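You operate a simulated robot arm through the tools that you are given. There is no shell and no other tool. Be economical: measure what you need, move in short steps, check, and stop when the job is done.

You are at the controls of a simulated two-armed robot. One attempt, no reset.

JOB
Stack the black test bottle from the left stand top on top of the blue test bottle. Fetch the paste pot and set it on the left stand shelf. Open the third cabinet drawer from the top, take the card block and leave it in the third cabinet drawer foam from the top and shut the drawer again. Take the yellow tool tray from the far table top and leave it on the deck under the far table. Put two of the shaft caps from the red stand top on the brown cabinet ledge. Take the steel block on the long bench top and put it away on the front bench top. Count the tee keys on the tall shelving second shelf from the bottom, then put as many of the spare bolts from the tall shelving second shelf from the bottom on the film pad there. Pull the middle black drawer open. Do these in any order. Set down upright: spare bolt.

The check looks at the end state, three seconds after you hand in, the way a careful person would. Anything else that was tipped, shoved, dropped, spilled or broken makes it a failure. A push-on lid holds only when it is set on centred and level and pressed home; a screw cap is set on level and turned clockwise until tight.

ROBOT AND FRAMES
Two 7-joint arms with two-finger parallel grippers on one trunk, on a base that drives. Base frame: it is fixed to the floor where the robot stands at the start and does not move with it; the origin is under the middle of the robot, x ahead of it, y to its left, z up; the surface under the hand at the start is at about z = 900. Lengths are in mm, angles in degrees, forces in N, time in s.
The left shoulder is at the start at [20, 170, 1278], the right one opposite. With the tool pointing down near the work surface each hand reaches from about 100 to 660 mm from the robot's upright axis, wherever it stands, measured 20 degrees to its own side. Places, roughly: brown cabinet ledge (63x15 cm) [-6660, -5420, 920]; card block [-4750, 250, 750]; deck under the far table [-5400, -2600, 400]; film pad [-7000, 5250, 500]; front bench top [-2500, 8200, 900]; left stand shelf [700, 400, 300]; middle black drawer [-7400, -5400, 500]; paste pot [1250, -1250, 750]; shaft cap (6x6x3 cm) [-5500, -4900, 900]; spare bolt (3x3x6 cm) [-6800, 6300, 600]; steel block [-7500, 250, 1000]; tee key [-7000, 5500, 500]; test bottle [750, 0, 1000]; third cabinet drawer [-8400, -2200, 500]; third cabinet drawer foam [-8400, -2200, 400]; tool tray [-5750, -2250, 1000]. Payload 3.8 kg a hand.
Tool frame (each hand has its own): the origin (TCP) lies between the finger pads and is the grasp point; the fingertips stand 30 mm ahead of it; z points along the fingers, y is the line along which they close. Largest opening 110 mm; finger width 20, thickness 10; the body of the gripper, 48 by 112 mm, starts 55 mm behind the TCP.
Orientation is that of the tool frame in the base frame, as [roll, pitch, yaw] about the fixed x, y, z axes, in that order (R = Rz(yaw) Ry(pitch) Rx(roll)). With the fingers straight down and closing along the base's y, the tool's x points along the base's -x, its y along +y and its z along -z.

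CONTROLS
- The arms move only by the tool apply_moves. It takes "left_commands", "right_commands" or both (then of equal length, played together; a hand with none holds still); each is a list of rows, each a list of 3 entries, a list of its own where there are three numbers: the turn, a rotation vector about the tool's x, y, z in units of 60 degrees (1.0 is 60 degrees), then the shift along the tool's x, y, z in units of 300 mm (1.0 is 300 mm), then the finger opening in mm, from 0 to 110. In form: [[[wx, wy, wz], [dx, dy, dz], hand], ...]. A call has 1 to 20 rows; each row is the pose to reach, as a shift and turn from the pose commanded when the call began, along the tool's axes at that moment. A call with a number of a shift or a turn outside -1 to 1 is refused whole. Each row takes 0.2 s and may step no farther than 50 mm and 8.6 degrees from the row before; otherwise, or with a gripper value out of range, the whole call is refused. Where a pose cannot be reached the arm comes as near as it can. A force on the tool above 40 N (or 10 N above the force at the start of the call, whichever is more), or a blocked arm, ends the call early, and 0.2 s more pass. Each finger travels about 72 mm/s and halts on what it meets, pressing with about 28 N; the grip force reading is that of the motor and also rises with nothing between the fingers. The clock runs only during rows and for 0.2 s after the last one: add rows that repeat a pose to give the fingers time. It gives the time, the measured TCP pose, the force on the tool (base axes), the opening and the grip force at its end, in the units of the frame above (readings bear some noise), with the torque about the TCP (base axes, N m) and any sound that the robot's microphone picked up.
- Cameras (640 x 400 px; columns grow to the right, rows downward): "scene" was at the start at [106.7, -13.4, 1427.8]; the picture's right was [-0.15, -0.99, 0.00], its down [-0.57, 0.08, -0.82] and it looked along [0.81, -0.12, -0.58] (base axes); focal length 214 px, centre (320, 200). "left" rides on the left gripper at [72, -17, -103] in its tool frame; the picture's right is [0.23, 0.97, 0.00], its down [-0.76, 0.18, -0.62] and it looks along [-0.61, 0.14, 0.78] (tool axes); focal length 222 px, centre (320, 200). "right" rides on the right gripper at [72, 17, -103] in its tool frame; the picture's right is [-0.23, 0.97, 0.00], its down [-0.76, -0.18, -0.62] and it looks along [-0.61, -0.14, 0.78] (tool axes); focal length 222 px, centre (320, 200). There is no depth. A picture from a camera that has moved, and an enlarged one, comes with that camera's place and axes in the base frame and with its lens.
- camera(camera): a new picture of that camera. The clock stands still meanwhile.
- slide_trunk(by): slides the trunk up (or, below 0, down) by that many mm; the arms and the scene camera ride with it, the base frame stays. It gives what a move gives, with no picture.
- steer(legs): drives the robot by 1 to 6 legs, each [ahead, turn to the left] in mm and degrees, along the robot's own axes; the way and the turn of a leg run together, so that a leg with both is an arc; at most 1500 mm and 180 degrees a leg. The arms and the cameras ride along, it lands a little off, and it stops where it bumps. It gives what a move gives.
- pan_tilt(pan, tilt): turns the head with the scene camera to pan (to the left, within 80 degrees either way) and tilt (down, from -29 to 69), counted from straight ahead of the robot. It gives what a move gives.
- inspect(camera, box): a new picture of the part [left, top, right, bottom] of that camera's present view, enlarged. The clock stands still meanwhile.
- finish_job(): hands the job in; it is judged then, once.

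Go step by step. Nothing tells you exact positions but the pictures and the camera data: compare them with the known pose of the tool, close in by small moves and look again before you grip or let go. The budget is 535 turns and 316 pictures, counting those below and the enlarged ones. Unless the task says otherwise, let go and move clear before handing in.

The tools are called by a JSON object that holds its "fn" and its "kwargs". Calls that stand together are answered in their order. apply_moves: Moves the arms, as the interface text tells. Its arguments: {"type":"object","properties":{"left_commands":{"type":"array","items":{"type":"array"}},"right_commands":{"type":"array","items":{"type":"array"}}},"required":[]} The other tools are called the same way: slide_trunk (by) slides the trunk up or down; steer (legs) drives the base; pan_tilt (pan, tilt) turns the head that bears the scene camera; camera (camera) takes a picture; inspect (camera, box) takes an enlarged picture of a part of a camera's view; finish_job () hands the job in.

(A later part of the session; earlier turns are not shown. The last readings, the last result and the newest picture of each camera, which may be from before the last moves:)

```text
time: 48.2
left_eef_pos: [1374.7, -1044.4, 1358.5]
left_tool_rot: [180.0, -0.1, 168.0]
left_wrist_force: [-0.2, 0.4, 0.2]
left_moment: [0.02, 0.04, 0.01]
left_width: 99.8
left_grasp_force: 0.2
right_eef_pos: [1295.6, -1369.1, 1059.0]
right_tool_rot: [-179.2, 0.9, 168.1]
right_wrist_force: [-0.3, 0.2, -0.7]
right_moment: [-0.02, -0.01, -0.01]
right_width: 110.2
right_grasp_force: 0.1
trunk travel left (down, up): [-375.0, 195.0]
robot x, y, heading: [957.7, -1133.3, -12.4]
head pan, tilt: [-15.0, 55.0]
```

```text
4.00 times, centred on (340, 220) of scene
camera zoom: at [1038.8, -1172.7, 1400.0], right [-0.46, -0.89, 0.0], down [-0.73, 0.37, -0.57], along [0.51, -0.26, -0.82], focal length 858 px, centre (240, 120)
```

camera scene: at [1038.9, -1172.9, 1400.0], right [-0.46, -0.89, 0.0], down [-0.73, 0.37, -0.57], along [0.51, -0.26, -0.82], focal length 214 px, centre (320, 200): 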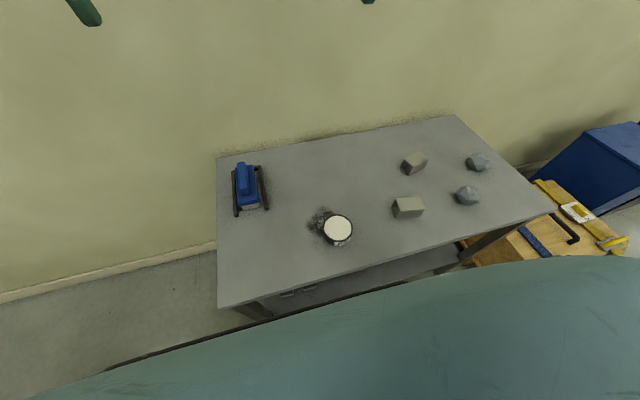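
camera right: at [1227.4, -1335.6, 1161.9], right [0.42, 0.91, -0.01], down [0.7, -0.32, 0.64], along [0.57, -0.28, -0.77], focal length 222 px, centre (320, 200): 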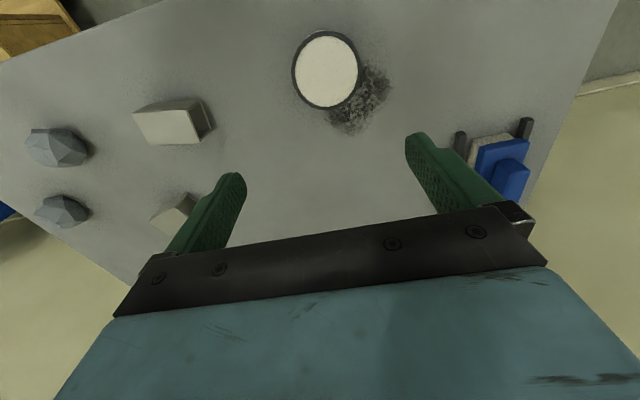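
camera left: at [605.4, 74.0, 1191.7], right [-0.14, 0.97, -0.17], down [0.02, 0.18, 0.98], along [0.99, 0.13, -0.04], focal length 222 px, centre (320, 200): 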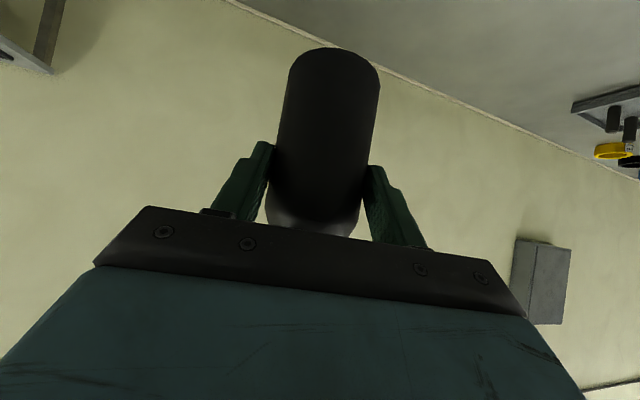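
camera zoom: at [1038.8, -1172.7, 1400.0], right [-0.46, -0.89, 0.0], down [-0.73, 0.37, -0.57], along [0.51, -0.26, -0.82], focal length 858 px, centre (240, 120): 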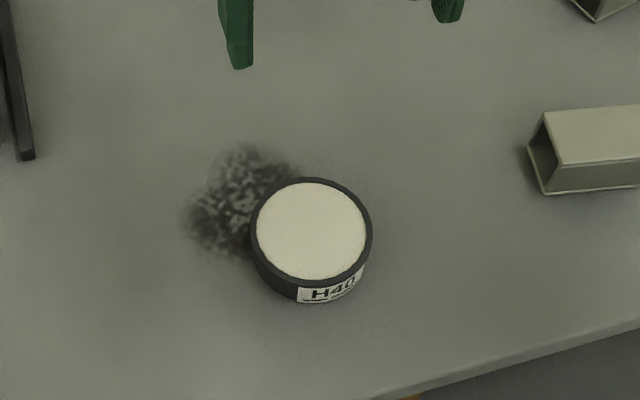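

The pot estimate from the wrist camera is about (1286, -1360). I'll lower to about 900 and look again.

{"fn": "apply_moves", "kwargs": {"right_commands": [[[0, 0, 0], [0.01, 0.006, 0.14], 110], [[0, 0, 0], [0.02, 0.012, 0.28], 110], [[0, 0, 0], [0.038, 0.023, 0.42], 110], [[0, 0, 0], [0.038, 0.023, 0.53], 110], [[0, 0, 0], [0.038, 0.023, 0.53], 110]]}}

{"fn": "camera", "kwargs": {"camera": "right"}}

{"fn": "inspect", "kwargs": {"camera": "scene", "box": [260, 170, 420, 270]}}

```text
time: 49.4
left_eef_pos: [1374.9, -1043.9, 1358.5]
left_tool_rot: [-179.9, -0.2, 168.0]
left_wrist_force: [0.3, 1.1, 0.2]
left_moment: [0.04, 0.01, 0.02]
left_width: 99.9
left_grasp_force: 0.0
right_eef_pos: [1286.6, -1364.3, 906.5]
right_tool_rot: [-179.2, 0.9, 168.0]
right_wrist_force: [0.5, 0.7, -0.8]
right_moment: [-0.01, 0.0, -0.03]
right_width: 110.0
right_grasp_force: 0.0
trunk travel left (down, up): [-375.0, 195.0]
robot x, y, heading: [955.6, -1133.6, -12.0]
head pan, tilt: [-15.0, 55.0]
```

```text
282 pictures are left
camera right: at [1218.7, -1331.5, 1007.0], right [0.43, 0.91, -0.01], down [0.7, -0.32, 0.64], along [0.57, -0.28, -0.77], focal length 222 px, centre (320, 200)
```

right: 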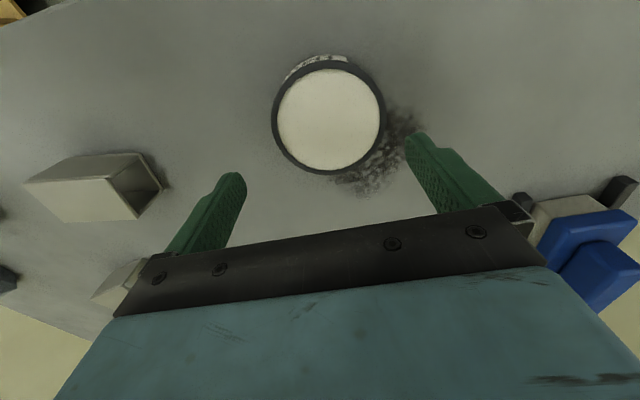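

```text
4.00 times, centred on (340, 220) of scene
camera zoom: at [1038.8, -1172.8, 1400.0], right [-0.46, -0.89, 0.0], down [-0.73, 0.37, -0.57], along [0.51, -0.26, -0.82], focal length 858 px, centre (240, 120)
```

zoom: 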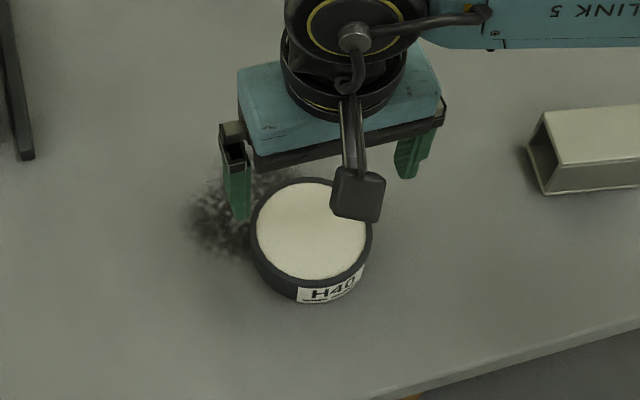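

The pot top is near z≈815 and its centre near (1278, -1353), with a diameter of about 94 mm. I'll centre and stop just above the rim.

{"fn": "apply_moves", "kwargs": {"right_commands": [[[0, 0, 0], [0.02, 0.016, 0.05], 110], [[0, 0, 0], [0.0377, 0.033, 0.1], 110], [[0, 0, 0], [0.0377, 0.033, 0.155], 110], [[0, 0, 0], [0.0377, 0.033, 0.155], 110]]}}

{"fn": "camera", "kwargs": {"camera": "right"}}

{"fn": "inspect", "kwargs": {"camera": "scene", "box": [260, 170, 420, 270]}}

```text
time: 50.4
left_eef_pos: [1374.9, -1043.7, 1358.8]
left_tool_rot: [179.9, -0.1, 168.0]
left_wrist_force: [0.1, 0.1, -0.5]
left_moment: [0.01, -0.02, 0.02]
left_width: 100.0
left_grasp_force: 0.1
right_eef_pos: [1277.5, -1351.1, 856.7]
right_tool_rot: [-179.2, 0.9, 168.0]
right_wrist_force: [-0.3, 0.3, -1.4]
right_moment: [-0.02, -0.02, -0.02]
right_width: 109.9
right_grasp_force: 0.0
trunk travel left (down, up): [-375.0, 195.0]
robot x, y, heading: [954.5, -1133.5, -12.3]
head pan, tilt: [-15.0, 55.0]
```

```text
280 pictures are left
camera right: at [1210.8, -1318.4, 958.6], right [0.42, 0.91, -0.01], down [0.7, -0.32, 0.64], along [0.57, -0.28, -0.77], focal length 222 px, centre (320, 200)
```

right: 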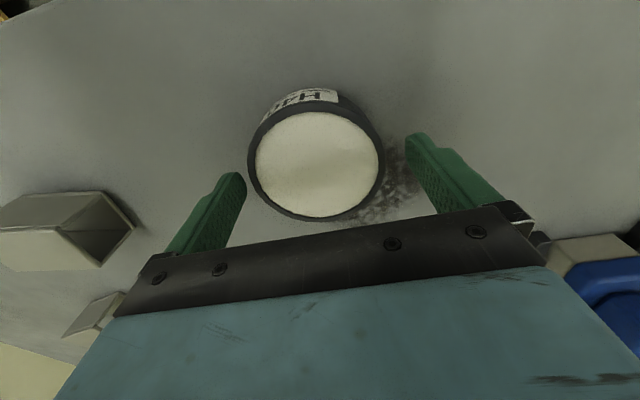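

```text
4.00 times, centred on (340, 220) of scene
camera zoom: at [1038.8, -1172.9, 1400.0], right [-0.46, -0.89, 0.0], down [-0.73, 0.37, -0.57], along [0.51, -0.26, -0.82], focal length 858 px, centre (240, 120)
```

zoom: 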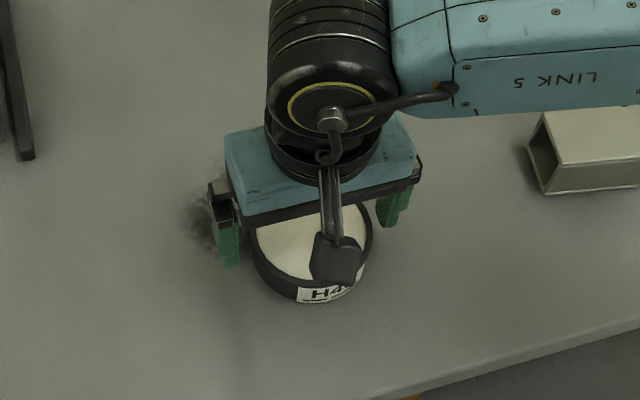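

The pot is nearly centred; a shift of about −4 mm in tool y is left. I'll lower slowly around it.

{"fn": "apply_moves", "kwargs": {"right_commands": [[[0, 0, 0], [-0.003, -0.013, 0], 110], [[0, 0, 0], [-0.003, -0.013, 0.03], 110], [[0, 0, 0], [-0.003, -0.013, 0.06], 110], [[0, 0, 0], [-0.003, -0.013, 0.09], 110], [[0, 0, 0], [-0.003, -0.013, 0.12], 110], [[0, 0, 0], [-0.003, -0.013, 0.12], 110]]}}

{"fn": "camera", "kwargs": {"camera": "right"}}

{"fn": "inspect", "kwargs": {"camera": "scene", "box": [280, 190, 380, 260]}}

```text
time: 51.5
left_eef_pos: [1373.2, -1045.6, 1359.0]
left_tool_rot: [179.9, -0.2, 167.8]
left_wrist_force: [1.6, -0.1, 0.2]
left_moment: [0.02, 0.06, 0.03]
left_width: 100.0
left_grasp_force: 0.2
right_eef_pos: [1278.2, -1353.4, 830.9]
right_tool_rot: [-179.6, 0.9, 168.2]
right_wrist_force: [-13.4, -7.0, 23.0]
right_moment: [1.07, 0.37, 0.51]
right_width: 105.5
right_grasp_force: 0.0
trunk travel left (down, up): [-375.0, 195.0]
robot x, y, heading: [958.6, -1137.2, -12.0]
head pan, tilt: [-15.0, 55.0]
stopped in row 5 (right hand): the force on the tool passed its limit at 50 N (the readings are from after the stop); the commanded pose is now the measured one
```

```text
278 pictures are left
camera right: at [1210.4, -1321.4, 932.5], right [0.42, 0.91, 0.0], down [0.7, -0.33, 0.64], along [0.58, -0.27, -0.77], focal length 222 px, centre (320, 200)
```

right: 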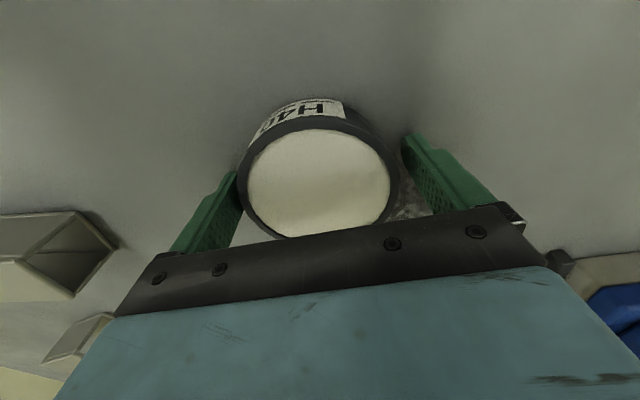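

```text
5.71 times, centred on (330, 225) of scene
camera zoom: at [1037.5, -1173.8, 1400.2], right [-0.46, -0.89, 0.0], down [-0.73, 0.38, -0.57], along [0.51, -0.26, -0.82], focal length 1226 px, centre (263, 57)
```

zoom: 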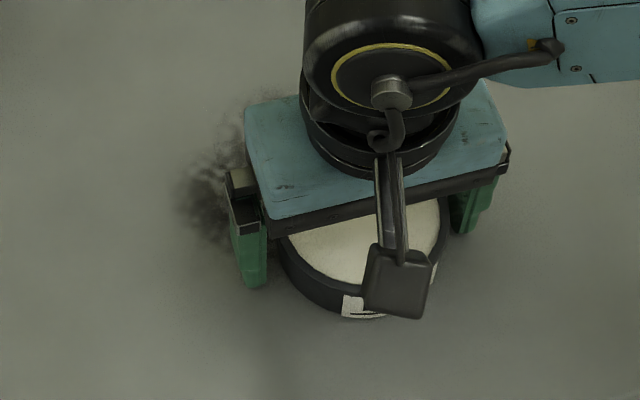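

The hand met resistance at z≈831: the −y finger seems to be touching the rim. I'll lift, shift 4 mm toward −y and look again.

{"fn": "apply_moves", "kwargs": {"right_commands": [[[0, 0, 0], [0, 0, -0.03], 110], [[0, 0, 0], [0, 0, -0.06], 110], [[0, 0, 0], [0, -0.013, -0.06], 110], [[0, 0, 0], [0, -0.013, -0.06], 110]]}}

{"fn": "inspect", "kwargs": {"camera": "right", "box": [200, 80, 440, 240]}}

{"fn": "inspect", "kwargs": {"camera": "scene", "box": [280, 190, 380, 260]}}

```text
time: 52.5
left_eef_pos: [1375.4, -1044.3, 1359.9]
left_tool_rot: [-179.9, -0.1, 167.9]
left_wrist_force: [-0.2, -1.2, 0.1]
left_moment: [0.02, 0.02, 0.01]
left_width: 99.9
left_grasp_force: 0.1
right_eef_pos: [1279.4, -1357.2, 846.8]
right_tool_rot: [-179.6, 0.9, 168.0]
right_wrist_force: [-0.5, 0.7, 1.0]
right_moment: [-0.01, 0.01, -0.02]
right_width: 110.1
right_grasp_force: 0.1
trunk travel left (down, up): [-375.0, 195.0]
robot x, y, heading: [954.3, -1133.2, -12.5]
head pan, tilt: [-15.0, 55.0]
```

```text
2.50 times, centred on (320, 160) of right
camera zoom: at [1211.1, -1325.2, 948.9], right [0.42, 0.91, 0.0], down [0.7, -0.33, 0.64], along [0.58, -0.27, -0.77], focal length 555 px, centre (320, 300)
```

zoom: 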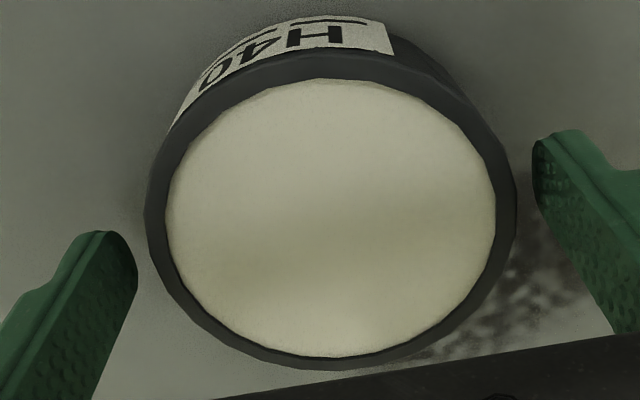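

```text
5.71 times, centred on (330, 225) of scene
camera zoom: at [1038.6, -1173.0, 1399.9], right [-0.46, -0.89, 0.0], down [-0.73, 0.37, -0.57], along [0.51, -0.26, -0.82], focal length 1226 px, centre (263, 57)
```

zoom: 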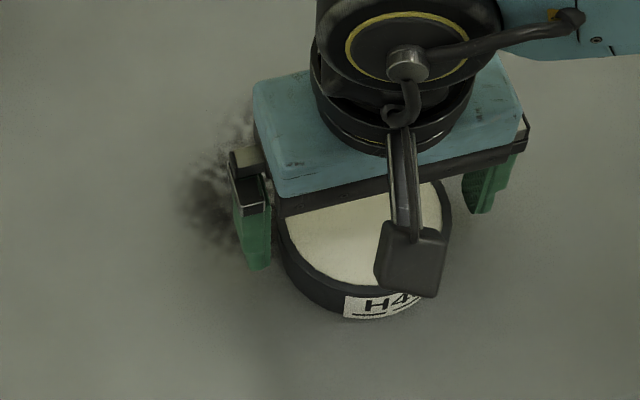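

Now the fingers look centred with equal gaps. Lowering again gently.

{"fn": "apply_moves", "kwargs": {"right_commands": [[[0, 0, 0], [0, 0.002, 0.02], 110], [[0, 0, 0], [0, 0.002, 0.04], 110], [[0, 0, 0], [0, 0.002, 0.055], 110], [[0, 0, 0], [0, 0.002, 0.07], 110], [[0, 0, 0], [0, 0.002, 0.085], 110], [[0, 0, 0], [0, 0.002, 0.1], 110]]}}

{"fn": "inspect", "kwargs": {"camera": "right", "box": [200, 80, 440, 240]}}

```text
time: 53.6
left_eef_pos: [1372.6, -1044.9, 1359.4]
left_tool_rot: [180.0, 0.0, 167.9]
left_wrist_force: [0.0, -0.3, -0.3]
left_moment: [0.03, 0.03, 0.0]
left_width: 100.2
left_grasp_force: 0.1
right_eef_pos: [1279.4, -1354.8, 829.4]
right_tool_rot: [-179.9, 1.1, 168.0]
right_wrist_force: [-15.2, -3.6, 24.5]
right_moment: [0.22, 0.58, 0.08]
right_width: 107.5
right_grasp_force: 0.1
trunk travel left (down, up): [-375.0, 195.0]
robot x, y, heading: [955.7, -1133.5, -12.6]
head pan, tilt: [-15.0, 55.0]
stopped in row 5 (right hand): the force on the tool passed its limit at 47 N (the readings are from after the stop); the commanded pose is now the measured one
```

```text
2.50 times, centred on (320, 160) of right
camera zoom: at [1211.1, -1324.0, 932.1], right [0.42, 0.91, 0.0], down [0.7, -0.33, 0.64], along [0.58, -0.27, -0.77], focal length 555 px, centre (320, 300)
```

zoom: 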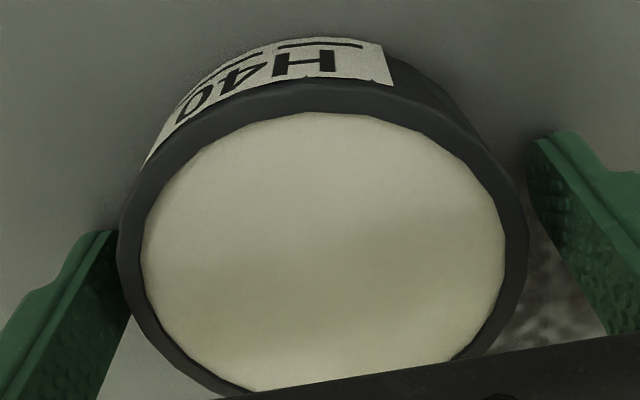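

Both stops came at the same height with symmetric gaps, so the fingertips are on the table (top near z≈799). I'll raise 4 mm and close on the pot.

{"fn": "apply_moves", "kwargs": {"right_commands": [[[0, 0, 0], [0, 0, -0.013], 110], [[0, 0, 0], [0, 0, -0.013], 100], [[0, 0, 0], [0, 0, -0.013], 90], [[0, 0, 0], [0, 0, -0.013], 80], [[0, 0, 0], [0, 0, -0.013], 70], [[0, 0, 0], [0, 0, -0.013], 70]]}}

{"fn": "inspect", "kwargs": {"camera": "right", "box": [200, 80, 440, 240]}}

```text
time: 55.0
left_eef_pos: [1374.3, -1044.2, 1358.6]
left_tool_rot: [180.0, -0.1, 167.9]
left_wrist_force: [-0.4, 0.1, 0.0]
left_moment: [0.01, 0.04, -0.01]
left_width: 100.2
left_grasp_force: 0.0
right_eef_pos: [1281.0, -1355.9, 832.3]
right_tool_rot: [-179.9, 1.2, 168.1]
right_wrist_force: [-1.5, 0.0, 0.9]
right_moment: [-0.04, -0.07, -0.05]
right_width: 90.8
right_grasp_force: 28.6
trunk travel left (down, up): [-375.0, 195.0]
robot x, y, heading: [956.1, -1135.2, -12.0]
head pan, tilt: [-15.0, 55.0]
```

```text
2.50 times, centred on (320, 160) of right
camera zoom: at [1213.0, -1323.7, 934.1], right [0.42, 0.91, 0.0], down [0.7, -0.33, 0.64], along [0.58, -0.27, -0.77], focal length 555 px, centre (320, 300)
```

zoom: 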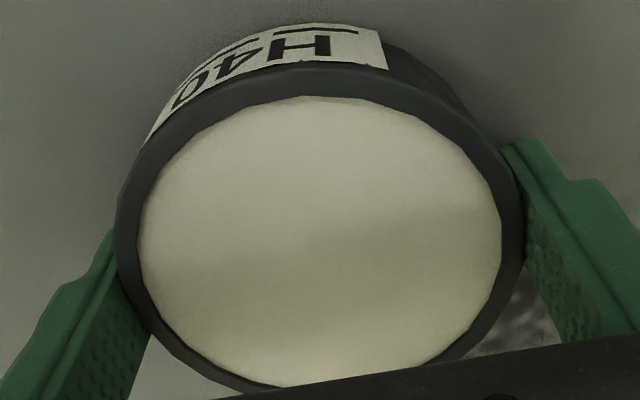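

The pot is held at 90.8 mm. I'll lift it and check it hangs level.

{"fn": "apply_moves", "kwargs": {"right_commands": [[[0, 0, 0], [0, 0, -0.05], 70], [[0, 0, 0], [0, 0, -0.15], 70], [[0, 0, 0], [0, 0, -0.28], 70], [[0, 0, 0], [0, 0, -0.42], 70], [[0, 0, 0], [0, 0, -0.56], 70], [[0, 0, 0], [0, 0, -0.66], 70]]}}

{"fn": "camera", "kwargs": {"camera": "right"}}

{"fn": "camera", "kwargs": {"camera": "scene"}}

```text
time: 56.5
left_eef_pos: [1376.1, -1045.4, 1359.1]
left_tool_rot: [179.9, -0.1, 168.0]
left_wrist_force: [0.3, -0.7, 0.8]
left_moment: [-0.03, 0.03, 0.02]
left_width: 100.2
left_grasp_force: 0.0
right_eef_pos: [1277.4, -1355.6, 1032.3]
right_tool_rot: [180.0, 1.3, 168.0]
right_wrist_force: [0.3, 0.1, -4.2]
right_moment: [-0.01, 0.0, 0.01]
right_width: 90.6
right_grasp_force: 27.8
trunk travel left (down, up): [-375.0, 195.0]
robot x, y, heading: [956.9, -1132.6, -11.9]
head pan, tilt: [-15.0, 55.0]
```

```text
272 pictures are left
camera right: at [1208.4, -1323.5, 1134.5], right [0.42, 0.91, 0.0], down [0.7, -0.33, 0.64], along [0.58, -0.27, -0.77], focal length 222 px, centre (320, 200)
```

right: 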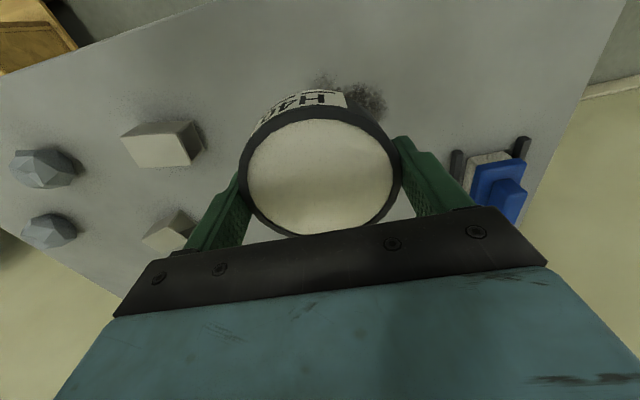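

```text
271 pictures are left
camera scene: at [1038.8, -1173.1, 1399.9], right [-0.46, -0.89, 0.0], down [-0.73, 0.37, -0.57], along [0.51, -0.26, -0.82], focal length 214 px, centre (320, 200)
```

scene: 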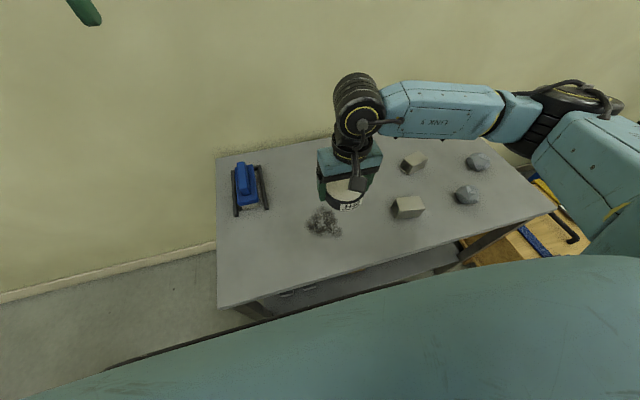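

The pot hangs level. I'll back out and drive round in front of the long table to look at its lower shelf.

{"fn": "steer", "kwargs": {"legs": [[-1000, 0], [0, 126.9], [1054, 0], [0, -125]]}}

{"fn": "slide_trunk", "kwargs": {"by": -370}}

{"fn": "pan_tilt", "kwargs": {"pan": 0, "tilt": 25}}

{"fn": "camera", "kwargs": {"camera": "scene"}}

```text
time: 77.1
left_eef_pos: [37.1, 111.0, 1359.1]
left_tool_rot: [180.0, -0.1, 163.5]
left_wrist_force: [0.2, 0.1, 0.1]
left_moment: [-0.02, -0.02, -0.01]
left_width: 100.1
left_grasp_force: 0.2
right_eef_pos: [-85.4, -192.2, 1031.6]
right_tool_rot: [180.0, 1.2, 163.6]
right_wrist_force: [1.1, 0.2, -4.6]
right_moment: [-0.01, -0.01, 0.01]
right_width: 90.6
right_grasp_force: 27.9
trunk travel left (down, up): [-375.0, 195.0]
robot x, y, heading: [-388.3, 51.0, -16.6]
head pan, tilt: [-15.0, 55.0]
```

```text
time: 80.7
left_eef_pos: [36.4, 111.1, 989.2]
left_tool_rot: [-179.9, -0.1, 163.4]
left_wrist_force: [0.7, 0.5, -0.5]
left_moment: [-0.01, 0.0, 0.0]
left_width: 99.9
left_grasp_force: 0.1
right_eef_pos: [-84.9, -190.9, 662.0]
right_tool_rot: [-180.0, 1.2, 163.7]
right_wrist_force: [0.8, -0.1, -5.2]
right_moment: [0.02, 0.03, -0.01]
right_width: 90.6
right_grasp_force: 28.3
trunk travel left (down, up): [-5.0, 565.0]
robot x, y, heading: [-391.1, 52.5, -16.7]
head pan, tilt: [-15.0, 55.0]
```

```text
time: 81.6
left_eef_pos: [36.2, 109.9, 988.9]
left_tool_rot: [180.0, -0.1, 163.5]
left_wrist_force: [0.5, 0.0, 0.4]
left_moment: [0.0, -0.03, -0.01]
left_width: 100.0
left_grasp_force: 0.2
right_eef_pos: [-84.8, -192.1, 661.9]
right_tool_rot: [-179.9, 1.2, 163.7]
right_wrist_force: [0.2, 0.2, -5.6]
right_moment: [0.02, 0.04, 0.02]
right_width: 90.6
right_grasp_force: 28.0
trunk travel left (down, up): [-5.0, 565.0]
robot x, y, heading: [-391.0, 54.5, -16.8]
head pan, tilt: [0.0, 25.0]
```

```text
270 pictures are left
camera scene: at [-281.4, 20.2, 1073.8], right [-0.29, -0.96, 0.0], down [-0.41, 0.12, -0.91], along [0.87, -0.26, -0.42], focal length 214 px, centre (320, 200)
```

scene: 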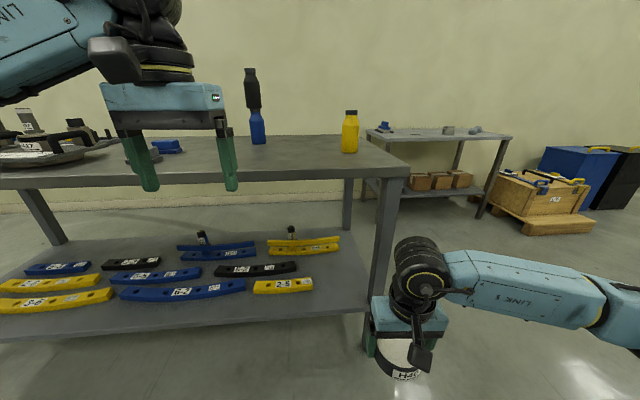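

The shelf parts leave a free strip along the front edge, widest where the blue "6-2" and yellow "2-5" parts meet. Before entering under the table I need to see how far my right elbow sticks out.

{"fn": "pan_tilt", "kwargs": {"pan": -50, "tilt": 45}}

{"fn": "camera", "kwargs": {"camera": "scene"}}

```text
time: 82.8
left_eef_pos: [37.8, 110.7, 988.7]
left_tool_rot: [179.9, -0.1, 163.5]
left_wrist_force: [-0.6, -0.2, 0.0]
left_moment: [-0.02, -0.03, -0.01]
left_width: 100.0
left_grasp_force: 0.0
right_eef_pos: [-85.2, -191.0, 661.3]
right_tool_rot: [180.0, 1.2, 163.7]
right_wrist_force: [-0.7, -0.1, -3.9]
right_moment: [-0.01, 0.03, -0.03]
right_width: 91.1
right_grasp_force: 28.0
trunk travel left (down, up): [-5.0, 565.0]
robot x, y, heading: [-387.4, 53.9, -16.8]
head pan, tilt: [-50.0, 45.0]
```

```text
269 pictures are left
camera scene: at [-337.4, -27.9, 1043.4], right [-0.92, -0.4, 0.0], down [-0.28, 0.65, -0.71], along [0.28, -0.65, -0.71], focal length 214 px, centre (320, 200)
```

scene: 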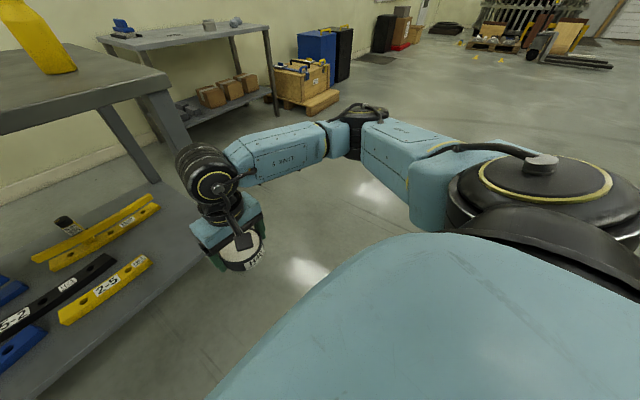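

The elbow sits about 255 ahead and 405 right, so I'll enter well to the left of the table leg. First I shift the robot sideways to line up with that gap.

{"fn": "steer", "kwargs": {"legs": [[0, 97.3], [360, 0], [0, -92.5]]}}

{"fn": "apply_moves", "kwargs": {"left_commands": [[[0, 0, 0], [0, 0, -0.12], 100], [[0, 0, 0], [0, 0, -0.24], 100], [[0, 0, 0], [0, 0, -0.36], 100], [[0, 0, 0], [0, 0, -0.48], 100], [[0, 0, 0], [0, 0, -0.6], 100], [[0, 0, 0], [0, 0, -0.6], 100], [[0, 0, 0], [0, 0, -0.6], 100]], "right_commands": [[[0, 0, 0], [0, 0, 0.13], 70], [[0, 0, 0], [0, 0, 0.26], 70], [[0, 0, 0], [0, 0, 0.39], 70], [[0, 0, 0], [0, 0, 0.52], 70], [[0, 0, 0], [0, 0, 0.65], 70], [[0, 0, 0], [0, 0, 0.78], 70], [[0, 0, 0], [0, 0, 0.9], 70]]}}

{"fn": "pan_tilt", "kwargs": {"pan": -5, "tilt": 35}}

{"fn": "camera", "kwargs": {"camera": "scene"}}

{"fn": "camera", "kwargs": {"camera": "right"}}

```text
time: 93.0
left_eef_pos: [96.6, 517.0, 989.4]
left_tool_rot: [179.9, -0.2, 170.2]
left_wrist_force: [-0.5, -0.1, -0.3]
left_moment: [0.0, -0.01, 0.02]
left_width: 100.1
left_grasp_force: 0.1
right_eef_pos: [9.8, 202.3, 662.4]
right_tool_rot: [180.0, 1.3, 170.3]
right_wrist_force: [0.8, 0.4, -4.7]
right_moment: [-0.03, 0.05, 0.01]
right_width: 90.8
right_grasp_force: 28.5
trunk travel left (down, up): [-5.0, 565.0]
robot x, y, heading: [-315.0, 411.4, -10.1]
head pan, tilt: [-50.0, 45.0]
```

```text
time: 94.6
left_eef_pos: [98.0, 514.9, 1166.1]
left_tool_rot: [-179.9, 0.1, 170.1]
left_wrist_force: [-0.2, 0.3, 0.7]
left_moment: [-0.04, 0.0, 0.02]
left_width: 100.0
left_grasp_force: 0.2
right_eef_pos: [15.6, 201.8, 388.9]
right_tool_rot: [180.0, 1.2, 170.4]
right_wrist_force: [0.6, 0.9, -4.2]
right_moment: [0.01, 0.0, 0.0]
right_width: 90.6
right_grasp_force: 28.3
trunk travel left (down, up): [-5.0, 565.0]
robot x, y, heading: [-321.8, 407.4, -9.8]
head pan, tilt: [-50.0, 45.0]
```

```text
time: 95.7
left_eef_pos: [96.6, 514.8, 1165.5]
left_tool_rot: [179.9, 0.1, 170.1]
left_wrist_force: [-0.1, 0.3, -0.1]
left_moment: [0.02, -0.01, -0.03]
left_width: 100.0
left_grasp_force: 0.0
right_eef_pos: [15.9, 199.9, 391.0]
right_tool_rot: [-180.0, 1.1, 170.3]
right_wrist_force: [0.0, -0.4, -4.7]
right_moment: [0.01, -0.01, 0.02]
right_width: 90.6
right_grasp_force: 28.1
trunk travel left (down, up): [-5.0, 565.0]
robot x, y, heading: [-320.8, 407.6, -10.2]
head pan, tilt: [-5.0, 35.0]
```

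```text
268 pictures are left
camera scene: at [-215.5, 383.0, 1058.1], right [-0.26, -0.97, 0.0], down [-0.55, 0.15, -0.82], along [0.79, -0.21, -0.57], focal length 214 px, centre (320, 200)
```

scene: 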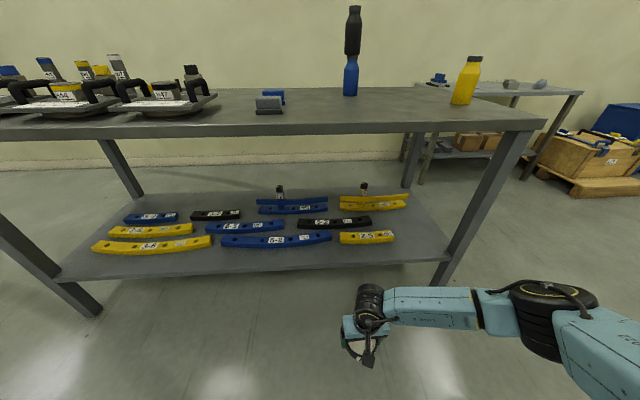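

```text
267 pictures are left
camera right: at [-54.0, 229.6, 492.4], right [0.39, 0.92, 0.0], down [0.71, -0.3, 0.64], along [0.59, -0.25, -0.77], focal length 222 px, centre (320, 200)
```

right: 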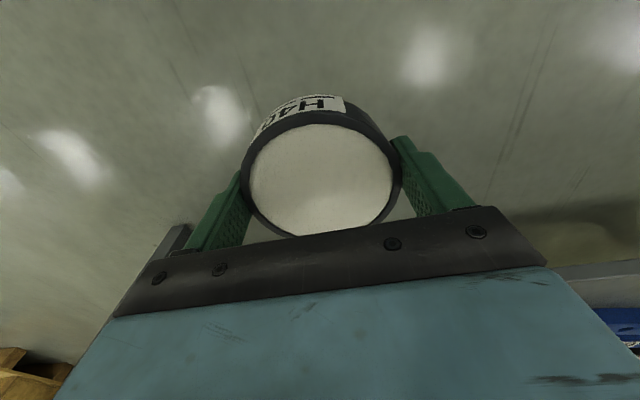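

The layout is clear: the gap lies near (398, 136) on the shelf. Driving straight in about 300 mm, then I'll check.

{"fn": "steer", "kwargs": {"legs": [[300, 0]]}}

{"fn": "camera", "kwargs": {"camera": "scene"}}

{"fn": "camera", "kwargs": {"camera": "right"}}

```text
time: 97.8
left_eef_pos: [395.5, 462.4, 1165.9]
left_tool_rot: [-179.9, 0.2, 170.2]
left_wrist_force: [-1.4, -0.2, 0.4]
left_moment: [0.0, -0.02, 0.02]
left_width: 100.0
left_grasp_force: 0.1
right_eef_pos: [313.4, 147.6, 390.0]
right_tool_rot: [-180.0, 1.3, 170.3]
right_wrist_force: [0.1, 0.9, -5.2]
right_moment: [-0.05, 0.04, 0.02]
right_width: 90.5
right_grasp_force: 28.0
trunk travel left (down, up): [-5.0, 565.0]
robot x, y, heading: [-23.1, 357.5, -10.3]
head pan, tilt: [-5.0, 35.0]
```

```text
266 pictures are left
camera scene: at [83.2, 330.2, 1058.1], right [-0.26, -0.97, 0.0], down [-0.55, 0.15, -0.82], along [0.79, -0.21, -0.57], focal length 214 px, centre (320, 200)
```

scene: 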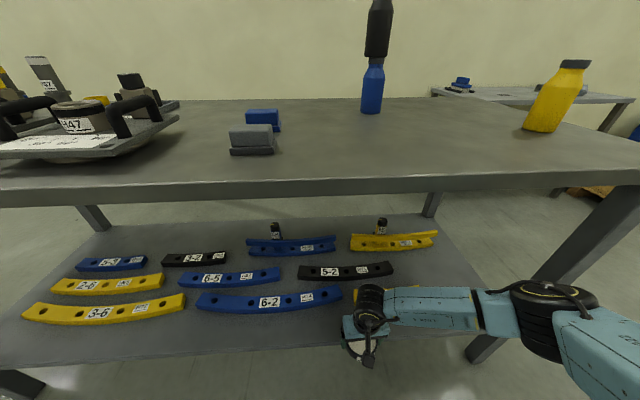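

```text
265 pictures are left
camera right: at [244.5, 176.9, 492.0], right [0.39, 0.92, 0.0], down [0.71, -0.3, 0.64], along [0.59, -0.24, -0.77], focal length 222 px, centre (320, 200)
```

right: 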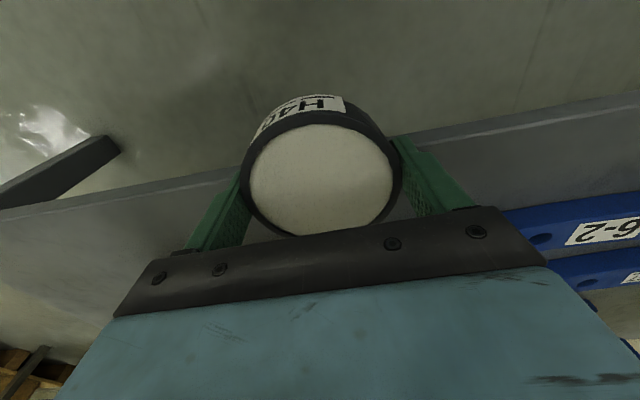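

About 90 mm more puts the pot centred in the gap depth-wise.

{"fn": "steer", "kwargs": {"legs": [[90, 0]]}}

{"fn": "camera", "kwargs": {"camera": "scene"}}

{"fn": "camera", "kwargs": {"camera": "right"}}

```text
time: 98.9
left_eef_pos: [486.0, 444.9, 1165.9]
left_tool_rot: [-180.0, 0.1, 170.1]
left_wrist_force: [1.0, -0.5, 0.8]
left_moment: [0.02, -0.01, -0.02]
left_width: 99.9
left_grasp_force: 0.0
right_eef_pos: [403.5, 130.9, 391.1]
right_tool_rot: [179.9, 1.2, 170.2]
right_wrist_force: [0.3, 0.1, -5.3]
right_moment: [-0.02, 0.02, -0.02]
right_width: 90.9
right_grasp_force: 28.3
trunk travel left (down, up): [-5.0, 565.0]
robot x, y, heading: [68.2, 341.0, -10.1]
head pan, tilt: [-5.0, 35.0]
```

```text
264 pictures are left
camera scene: at [173.0, 314.0, 1058.1], right [-0.26, -0.97, 0.0], down [-0.55, 0.15, -0.82], along [0.79, -0.21, -0.57], focal length 214 px, centre (320, 200)
```

scene: 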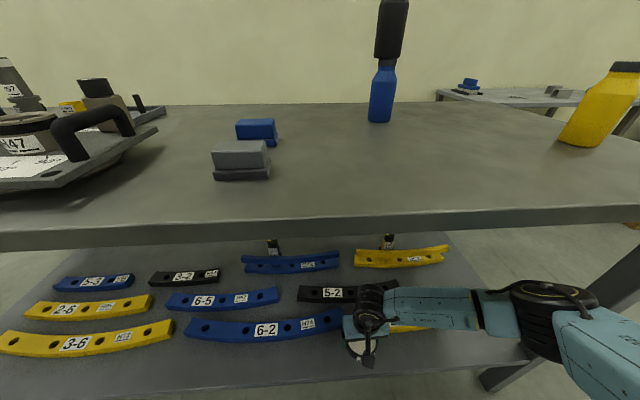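

```text
263 pictures are left
camera right: at [333.9, 160.5, 491.9], right [0.39, 0.92, 0.0], down [0.71, -0.3, 0.64], along [0.59, -0.25, -0.77], focal length 222 px, centre (320, 200)
```

right: 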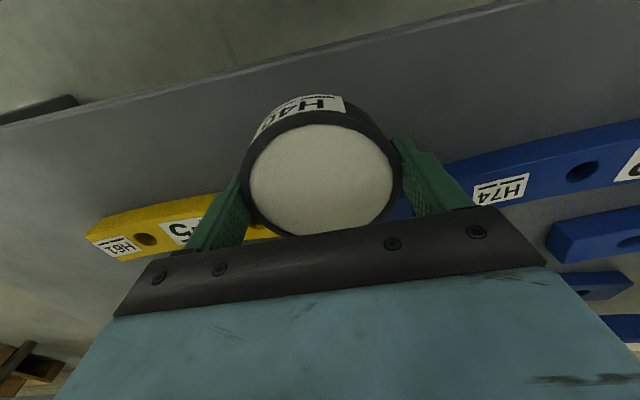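

Projecting the pot down onto the shelf, it would sit about 10 mm from the parts and 30 mm from the edge. I'll pull back 8 mm and lower partway.

{"fn": "apply_moves", "kwargs": {"right_commands": [[[0, 0, 0], [0.027, 0, 0.02], 70], [[0, 0, 0], [0.027, 0, 0.05], 70], [[0, 0, 0], [0.027, 0, 0.08], 70], [[0, 0, 0], [0.027, 0, 0.11], 70], [[0, 0, 0], [0.027, 0, 0.11], 70]]}}

{"fn": "camera", "kwargs": {"camera": "right"}}

{"fn": "inspect", "kwargs": {"camera": "scene", "box": [280, 270, 440, 390]}}

```text
time: 100.1
left_eef_pos: [485.0, 444.3, 1167.7]
left_tool_rot: [-179.9, 0.0, 170.1]
left_wrist_force: [1.1, -1.6, -0.5]
left_moment: [-0.03, -0.01, 0.01]
left_width: 99.9
left_grasp_force: 0.1
right_eef_pos: [395.6, 133.7, 356.3]
right_tool_rot: [-180.0, 1.3, 170.3]
right_wrist_force: [-0.4, 0.1, -4.8]
right_moment: [-0.02, 0.02, 0.0]
right_width: 90.6
right_grasp_force: 28.0
trunk travel left (down, up): [-5.0, 565.0]
robot x, y, heading: [66.7, 340.4, -10.0]
head pan, tilt: [-5.0, 35.0]
```

```text
262 pictures are left
camera right: at [325.6, 162.7, 458.8], right [0.39, 0.92, 0.0], down [0.71, -0.3, 0.64], along [0.59, -0.25, -0.77], focal length 222 px, centre (320, 200)
```

right: 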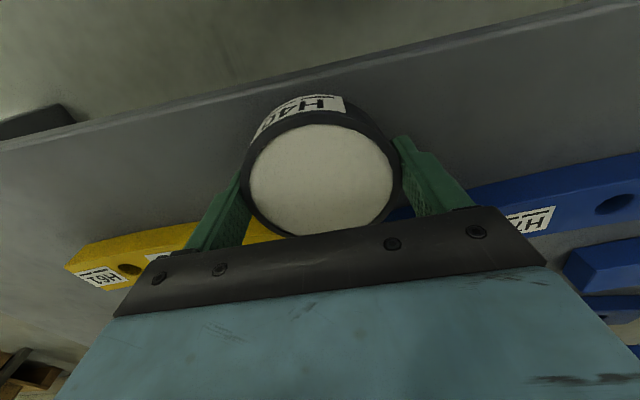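

```text
3.33 times, centred on (360, 330) of scene
camera zoom: at [172.7, 314.1, 1058.2], right [-0.26, -0.97, 0.0], down [-0.55, 0.15, -0.82], along [0.79, -0.21, -0.57], focal length 715 px, centre (187, -233)
```

zoom: 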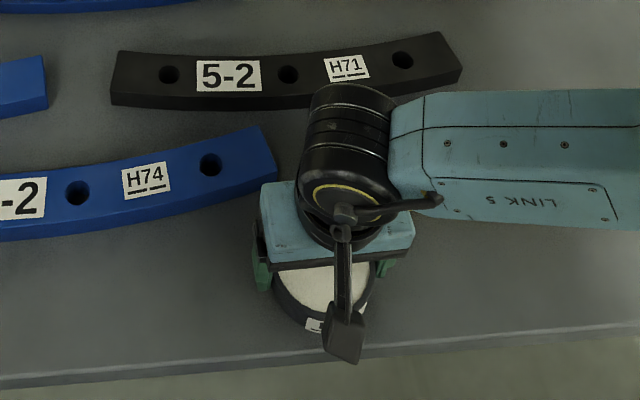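

Both views put the shelf edge at x≈346, so the pot is too close to the edge. I'll move it 15 mm inward, then lower until contact.

{"fn": "apply_moves", "kwargs": {"right_commands": [[[0, 0, 0], [-0.05, 0, 0], 70], [[0, 0, 0], [-0.05, 0, 0.02], 70], [[0, 0, 0], [-0.05, 0, 0.035], 70], [[0, 0, 0], [-0.05, 0, 0.035], 70]]}}

{"fn": "inspect", "kwargs": {"camera": "right", "box": [180, 40, 460, 240]}}

{"fn": "inspect", "kwargs": {"camera": "scene", "box": [280, 270, 440, 390]}}

```text
time: 101.1
left_eef_pos: [484.1, 445.1, 1166.6]
left_tool_rot: [180.0, 0.1, 170.2]
left_wrist_force: [-0.5, 0.0, -0.7]
left_moment: [0.01, -0.03, 0.02]
left_width: 100.2
left_grasp_force: 0.1
right_eef_pos: [409.7, 129.2, 347.7]
right_tool_rot: [-179.9, 1.1, 170.2]
right_wrist_force: [0.0, 0.3, -4.7]
right_moment: [0.0, 0.03, 0.05]
right_width: 90.7
right_grasp_force: 28.0
trunk travel left (down, up): [-5.0, 565.0]
robot x, y, heading: [66.4, 337.8, -10.2]
head pan, tilt: [-5.0, 35.0]
```

```text
2.00 times, centred on (320, 140) of right
camera zoom: at [340.4, 159.1, 449.6], right [0.39, 0.92, 0.0], down [0.71, -0.3, 0.64], along [0.59, -0.25, -0.77], focal length 444 px, centre (320, 320)
```

zoom: 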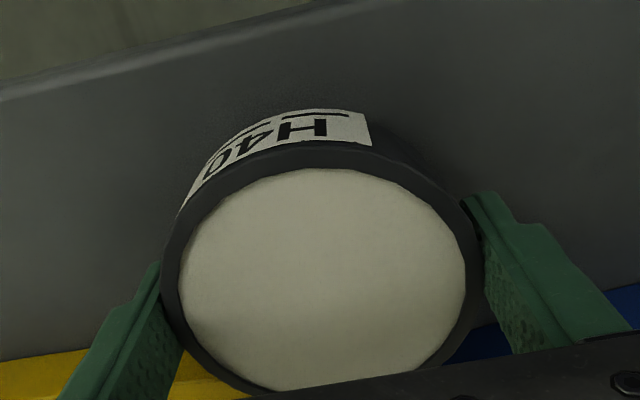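

```text
3.33 times, centred on (360, 330) of scene
camera zoom: at [172.7, 314.1, 1058.1], right [-0.26, -0.97, 0.0], down [-0.55, 0.15, -0.82], along [0.79, -0.21, -0.57], focal length 715 px, centre (187, -233)
```

zoom: 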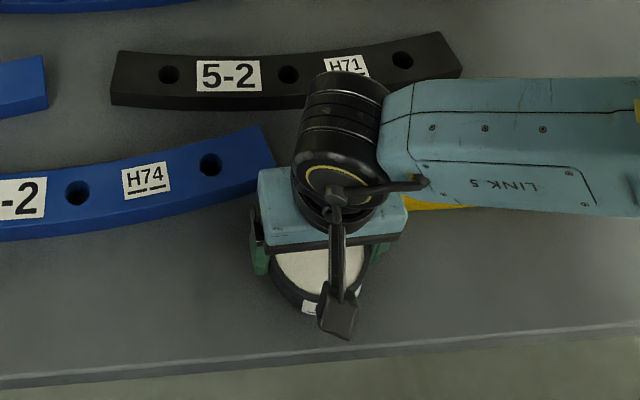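

Clearances look good on both sides. Lowering in fine steps to contact.

{"fn": "apply_moves", "kwargs": {"right_commands": [[[0, 0, 0], [0, 0, 0.01], 70], [[0, 0, 0], [0, 0, 0.02], 70], [[0, 0, 0], [0, 0, 0.02], 70]]}}

```text
time: 101.9
left_eef_pos: [485.6, 444.7, 1167.0]
left_tool_rot: [180.0, 0.2, 170.2]
left_wrist_force: [-0.1, 0.3, -0.6]
left_moment: [-0.01, -0.02, 0.02]
left_width: 100.1
left_grasp_force: 0.0
right_eef_pos: [410.2, 129.6, 341.3]
right_tool_rot: [-180.0, 1.1, 170.2]
right_wrist_force: [0.1, 1.5, -5.2]
right_moment: [0.03, -0.01, 0.02]
right_width: 90.3
right_grasp_force: 27.8
trunk travel left (down, up): [-5.0, 565.0]
robot x, y, heading: [67.4, 339.8, -10.3]
head pan, tilt: [-5.0, 35.0]
```

{"fn": "apply_moves", "kwargs": {"right_commands": [[[0, 0, 0], [0, 0, 0.007], 70], [[0, 0, 0], [0, 0, 0.014], 70], [[0, 0, 0], [0, 0, 0.02], 70], [[0, 0, 0], [0, 0, 0.02], 70]]}}

```text
time: 102.9
left_eef_pos: [484.5, 445.0, 1165.1]
left_tool_rot: [179.9, 0.1, 170.1]
left_wrist_force: [-0.1, 0.8, -0.2]
left_moment: [0.03, 0.01, -0.01]
left_width: 100.2
left_grasp_force: 0.0
right_eef_pos: [410.1, 130.0, 335.3]
right_tool_rot: [180.0, 1.2, 170.2]
right_wrist_force: [0.5, 0.0, -5.2]
right_moment: [0.01, -0.01, -0.01]
right_width: 90.5
right_grasp_force: 28.1
trunk travel left (down, up): [-5.0, 565.0]
robot x, y, heading: [67.7, 343.6, -10.3]
head pan, tilt: [-5.0, 35.0]
```

No contact yet at 335, so I keep lowering in fine steps.

{"fn": "apply_moves", "kwargs": {"right_commands": [[[0, 0, 0], [0, 0, 0.007], 70], [[0, 0, 0], [0, 0, 0.014], 70], [[0, 0, 0], [0, 0, 0.02], 70], [[0, 0, 0], [0, 0, 0.02], 70]]}}

{"fn": "inspect", "kwargs": {"camera": "right", "box": [180, 40, 460, 240]}}

```text
time: 103.9
left_eef_pos: [484.3, 445.7, 1166.1]
left_tool_rot: [-179.9, 0.2, 170.2]
left_wrist_force: [-0.1, 0.2, 0.5]
left_moment: [-0.01, -0.01, -0.02]
left_width: 100.0
left_grasp_force: 0.2
right_eef_pos: [413.0, 129.2, 330.8]
right_tool_rot: [-179.9, 1.4, 170.2]
right_wrist_force: [-1.5, -6.0, 23.0]
right_moment: [0.08, 0.01, -0.24]
right_width: 90.5
right_grasp_force: 28.2
trunk travel left (down, up): [-5.0, 565.0]
robot x, y, heading: [68.8, 339.7, -10.3]
head pan, tilt: [-5.0, 35.0]
```

```text
2.00 times, centred on (320, 140) of right
camera zoom: at [342.6, 158.9, 431.8], right [0.39, 0.92, 0.0], down [0.7, -0.3, 0.64], along [0.59, -0.25, -0.77], focal length 444 px, centre (320, 320)
```

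zoom: 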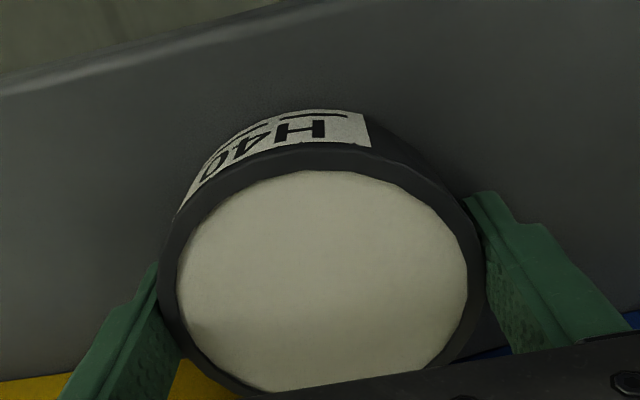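

Contact is firm. I'll ease up 1.5 mm and open, then rise.

{"fn": "apply_moves", "kwargs": {"right_commands": [[[0, 0, 0], [0, 0, -0.005], 70], [[0, 0, 0], [0, 0, -0.005], 92], [[0, 0, 0], [0, 0, -0.005], 98], [[0, 0, 0], [0, 0, -0.005], 106], [[0, 0, 0], [0, 0, -0.005], 106], [[0, 0, 0], [0, 0, -0.04], 106], [[0, 0, 0], [0, 0, -0.1], 106], [[0, 0, 0], [0, 0, -0.2], 106]]}}

{"fn": "camera", "kwargs": {"camera": "right"}}

{"fn": "camera", "kwargs": {"camera": "scene"}}

```text
time: 105.7
left_eef_pos: [484.4, 444.9, 1165.9]
left_tool_rot: [180.0, 0.1, 170.1]
left_wrist_force: [0.3, 0.6, 0.1]
left_moment: [-0.01, 0.01, 0.01]
left_width: 100.4
left_grasp_force: 0.0
right_eef_pos: [408.8, 129.2, 387.6]
right_tool_rot: [-180.0, 1.3, 170.2]
right_wrist_force: [-0.7, -0.3, 0.1]
right_moment: [-0.01, 0.0, 0.01]
right_width: 106.2
right_grasp_force: 0.1
trunk travel left (down, up): [-5.0, 565.0]
robot x, y, heading: [67.6, 343.1, -10.0]
head pan, tilt: [-5.0, 35.0]
```

```text
257 pictures are left
camera right: at [339.5, 158.2, 489.8], right [0.39, 0.92, 0.0], down [0.71, -0.3, 0.64], along [0.59, -0.25, -0.77], focal length 222 px, centre (320, 200)
```

right: 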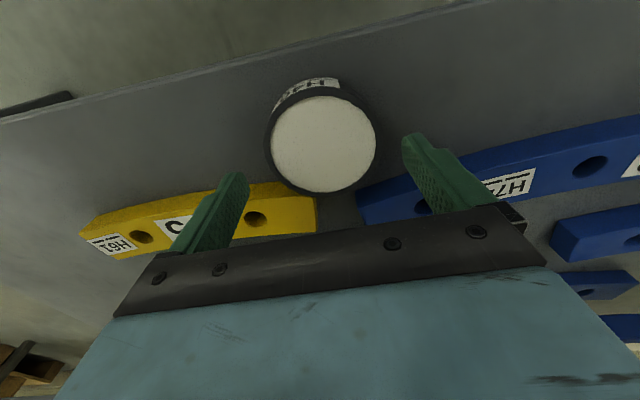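

```text
256 pictures are left
camera scene: at [172.4, 314.2, 1058.2], right [-0.26, -0.97, 0.0], down [-0.55, 0.15, -0.82], along [0.79, -0.21, -0.57], focal length 214 px, centre (320, 200)
```

scene: 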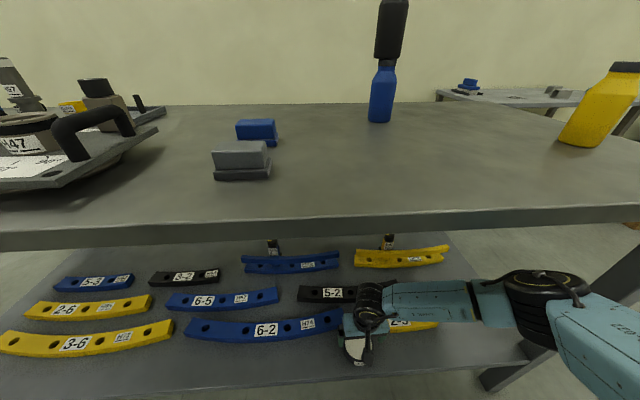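

The pot rests on the shelf with the parts untouched. I'll back out, raise the trunk and fold the right arm up.

{"fn": "steer", "kwargs": {"legs": [[-650, 0]]}}

{"fn": "slide_trunk", "kwargs": {"by": 370}}

{"fn": "apply_moves", "kwargs": {"right_commands": [[[0, 0, 0], [0, 0, -0.16], 100], [[0, 0, 0], [0, 0, -0.32], 100], [[0, 0, 0], [0, 0, -0.48], 100], [[0, 0, 0], [0, 0, -0.64], 100], [[0, 0, 0], [0, 0, -0.8], 100], [[0, 0, 0], [0, 0, -0.96], 100], [[0, 0, 0], [0, 0, -1.0], 100]], "left_commands": [[[0, 0, 0], [0, 0, 0.1], 100], [[0, 0, 0], [0, 0, 0.2], 100], [[0, 0, 0], [0, 0, 0.3], 100], [[0, 0, 0], [0, 0, 0.4], 100], [[0, 0, 0], [0, 0, 0.5], 100], [[0, 0, 0], [0, 0, 0.6], 100], [[0, 0, 0], [0, 0, 0.6], 100]]}}

{"fn": "pan_tilt", "kwargs": {"pan": 0, "tilt": 30}}

{"fn": "camera", "kwargs": {"camera": "scene"}}

```text
time: 109.2
left_eef_pos: [-151.5, 560.7, 1166.3]
left_tool_rot: [-180.0, 0.2, 170.9]
left_wrist_force: [0.9, -0.5, 0.2]
left_moment: [0.0, 0.02, -0.02]
left_width: 99.8
left_grasp_force: 0.1
right_eef_pos: [-223.6, 242.8, 388.1]
right_tool_rot: [180.0, 1.1, 170.9]
right_wrist_force: [-0.4, -0.4, -0.3]
right_moment: [0.04, 0.03, -0.03]
right_width: 105.7
right_grasp_force: 0.1
trunk travel left (down, up): [-5.0, 565.0]
robot x, y, heading: [-569.5, 452.8, -9.2]
head pan, tilt: [-5.0, 35.0]
```

```text
time: 112.8
left_eef_pos: [-152.7, 560.2, 1535.7]
left_tool_rot: [-179.8, 0.1, 170.8]
left_wrist_force: [-0.1, 0.4, -0.9]
left_moment: [-0.01, 0.02, 0.0]
left_width: 100.2
left_grasp_force: 0.1
right_eef_pos: [-223.6, 242.5, 758.3]
right_tool_rot: [-180.0, 1.2, 171.0]
right_wrist_force: [0.2, -0.1, 0.4]
right_moment: [0.01, 0.02, 0.0]
right_width: 106.0
right_grasp_force: 0.0
trunk travel left (down, up): [-375.0, 195.0]
robot x, y, heading: [-569.2, 449.4, -9.4]
head pan, tilt: [-5.0, 35.0]
```

```text
time: 114.4
left_eef_pos: [-152.2, 561.5, 1356.7]
left_tool_rot: [179.9, 0.1, 170.9]
left_wrist_force: [0.1, 0.0, 0.0]
left_moment: [0.0, 0.01, 0.0]
left_width: 99.9
left_grasp_force: 0.1
right_eef_pos: [-230.7, 244.0, 1057.8]
right_tool_rot: [-179.9, 1.2, 171.0]
right_wrist_force: [0.1, 0.2, 0.4]
right_moment: [0.0, 0.01, -0.01]
right_width: 99.8
right_grasp_force: 0.1
trunk travel left (down, up): [-375.0, 195.0]
robot x, y, heading: [-566.8, 451.7, -9.3]
head pan, tilt: [-5.0, 35.0]
```

```text
time: 115.1
left_eef_pos: [-151.6, 562.4, 1356.3]
left_tool_rot: [-179.9, 0.1, 170.9]
left_wrist_force: [0.3, 0.8, -0.9]
left_moment: [0.0, -0.02, 0.0]
left_width: 99.7
left_grasp_force: 0.0
right_eef_pos: [-229.7, 244.5, 1056.5]
right_tool_rot: [-179.8, 1.1, 171.0]
right_wrist_force: [-1.1, 0.1, -0.3]
right_moment: [0.02, -0.04, -0.01]
right_width: 100.5
right_grasp_force: 0.0
trunk travel left (down, up): [-375.0, 195.0]
robot x, y, heading: [-565.6, 449.1, -9.5]
head pan, tilt: [0.0, 30.0]
```

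```text
255 pictures are left
camera scene: at [-458.7, 431.8, 1435.9], right [-0.16, -0.99, 0.0], down [-0.49, 0.08, -0.87], along [0.85, -0.14, -0.5], focal length 214 px, centre (320, 200)
```

scene: 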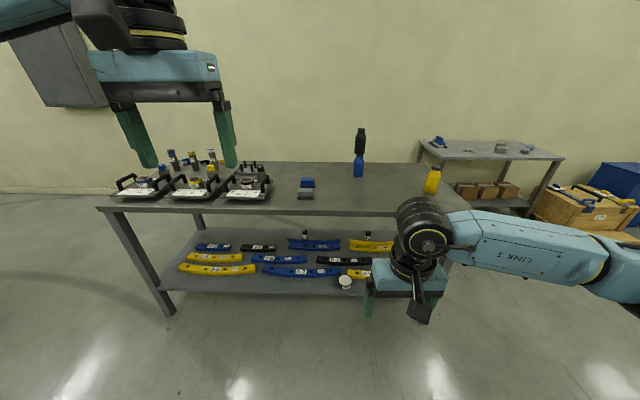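

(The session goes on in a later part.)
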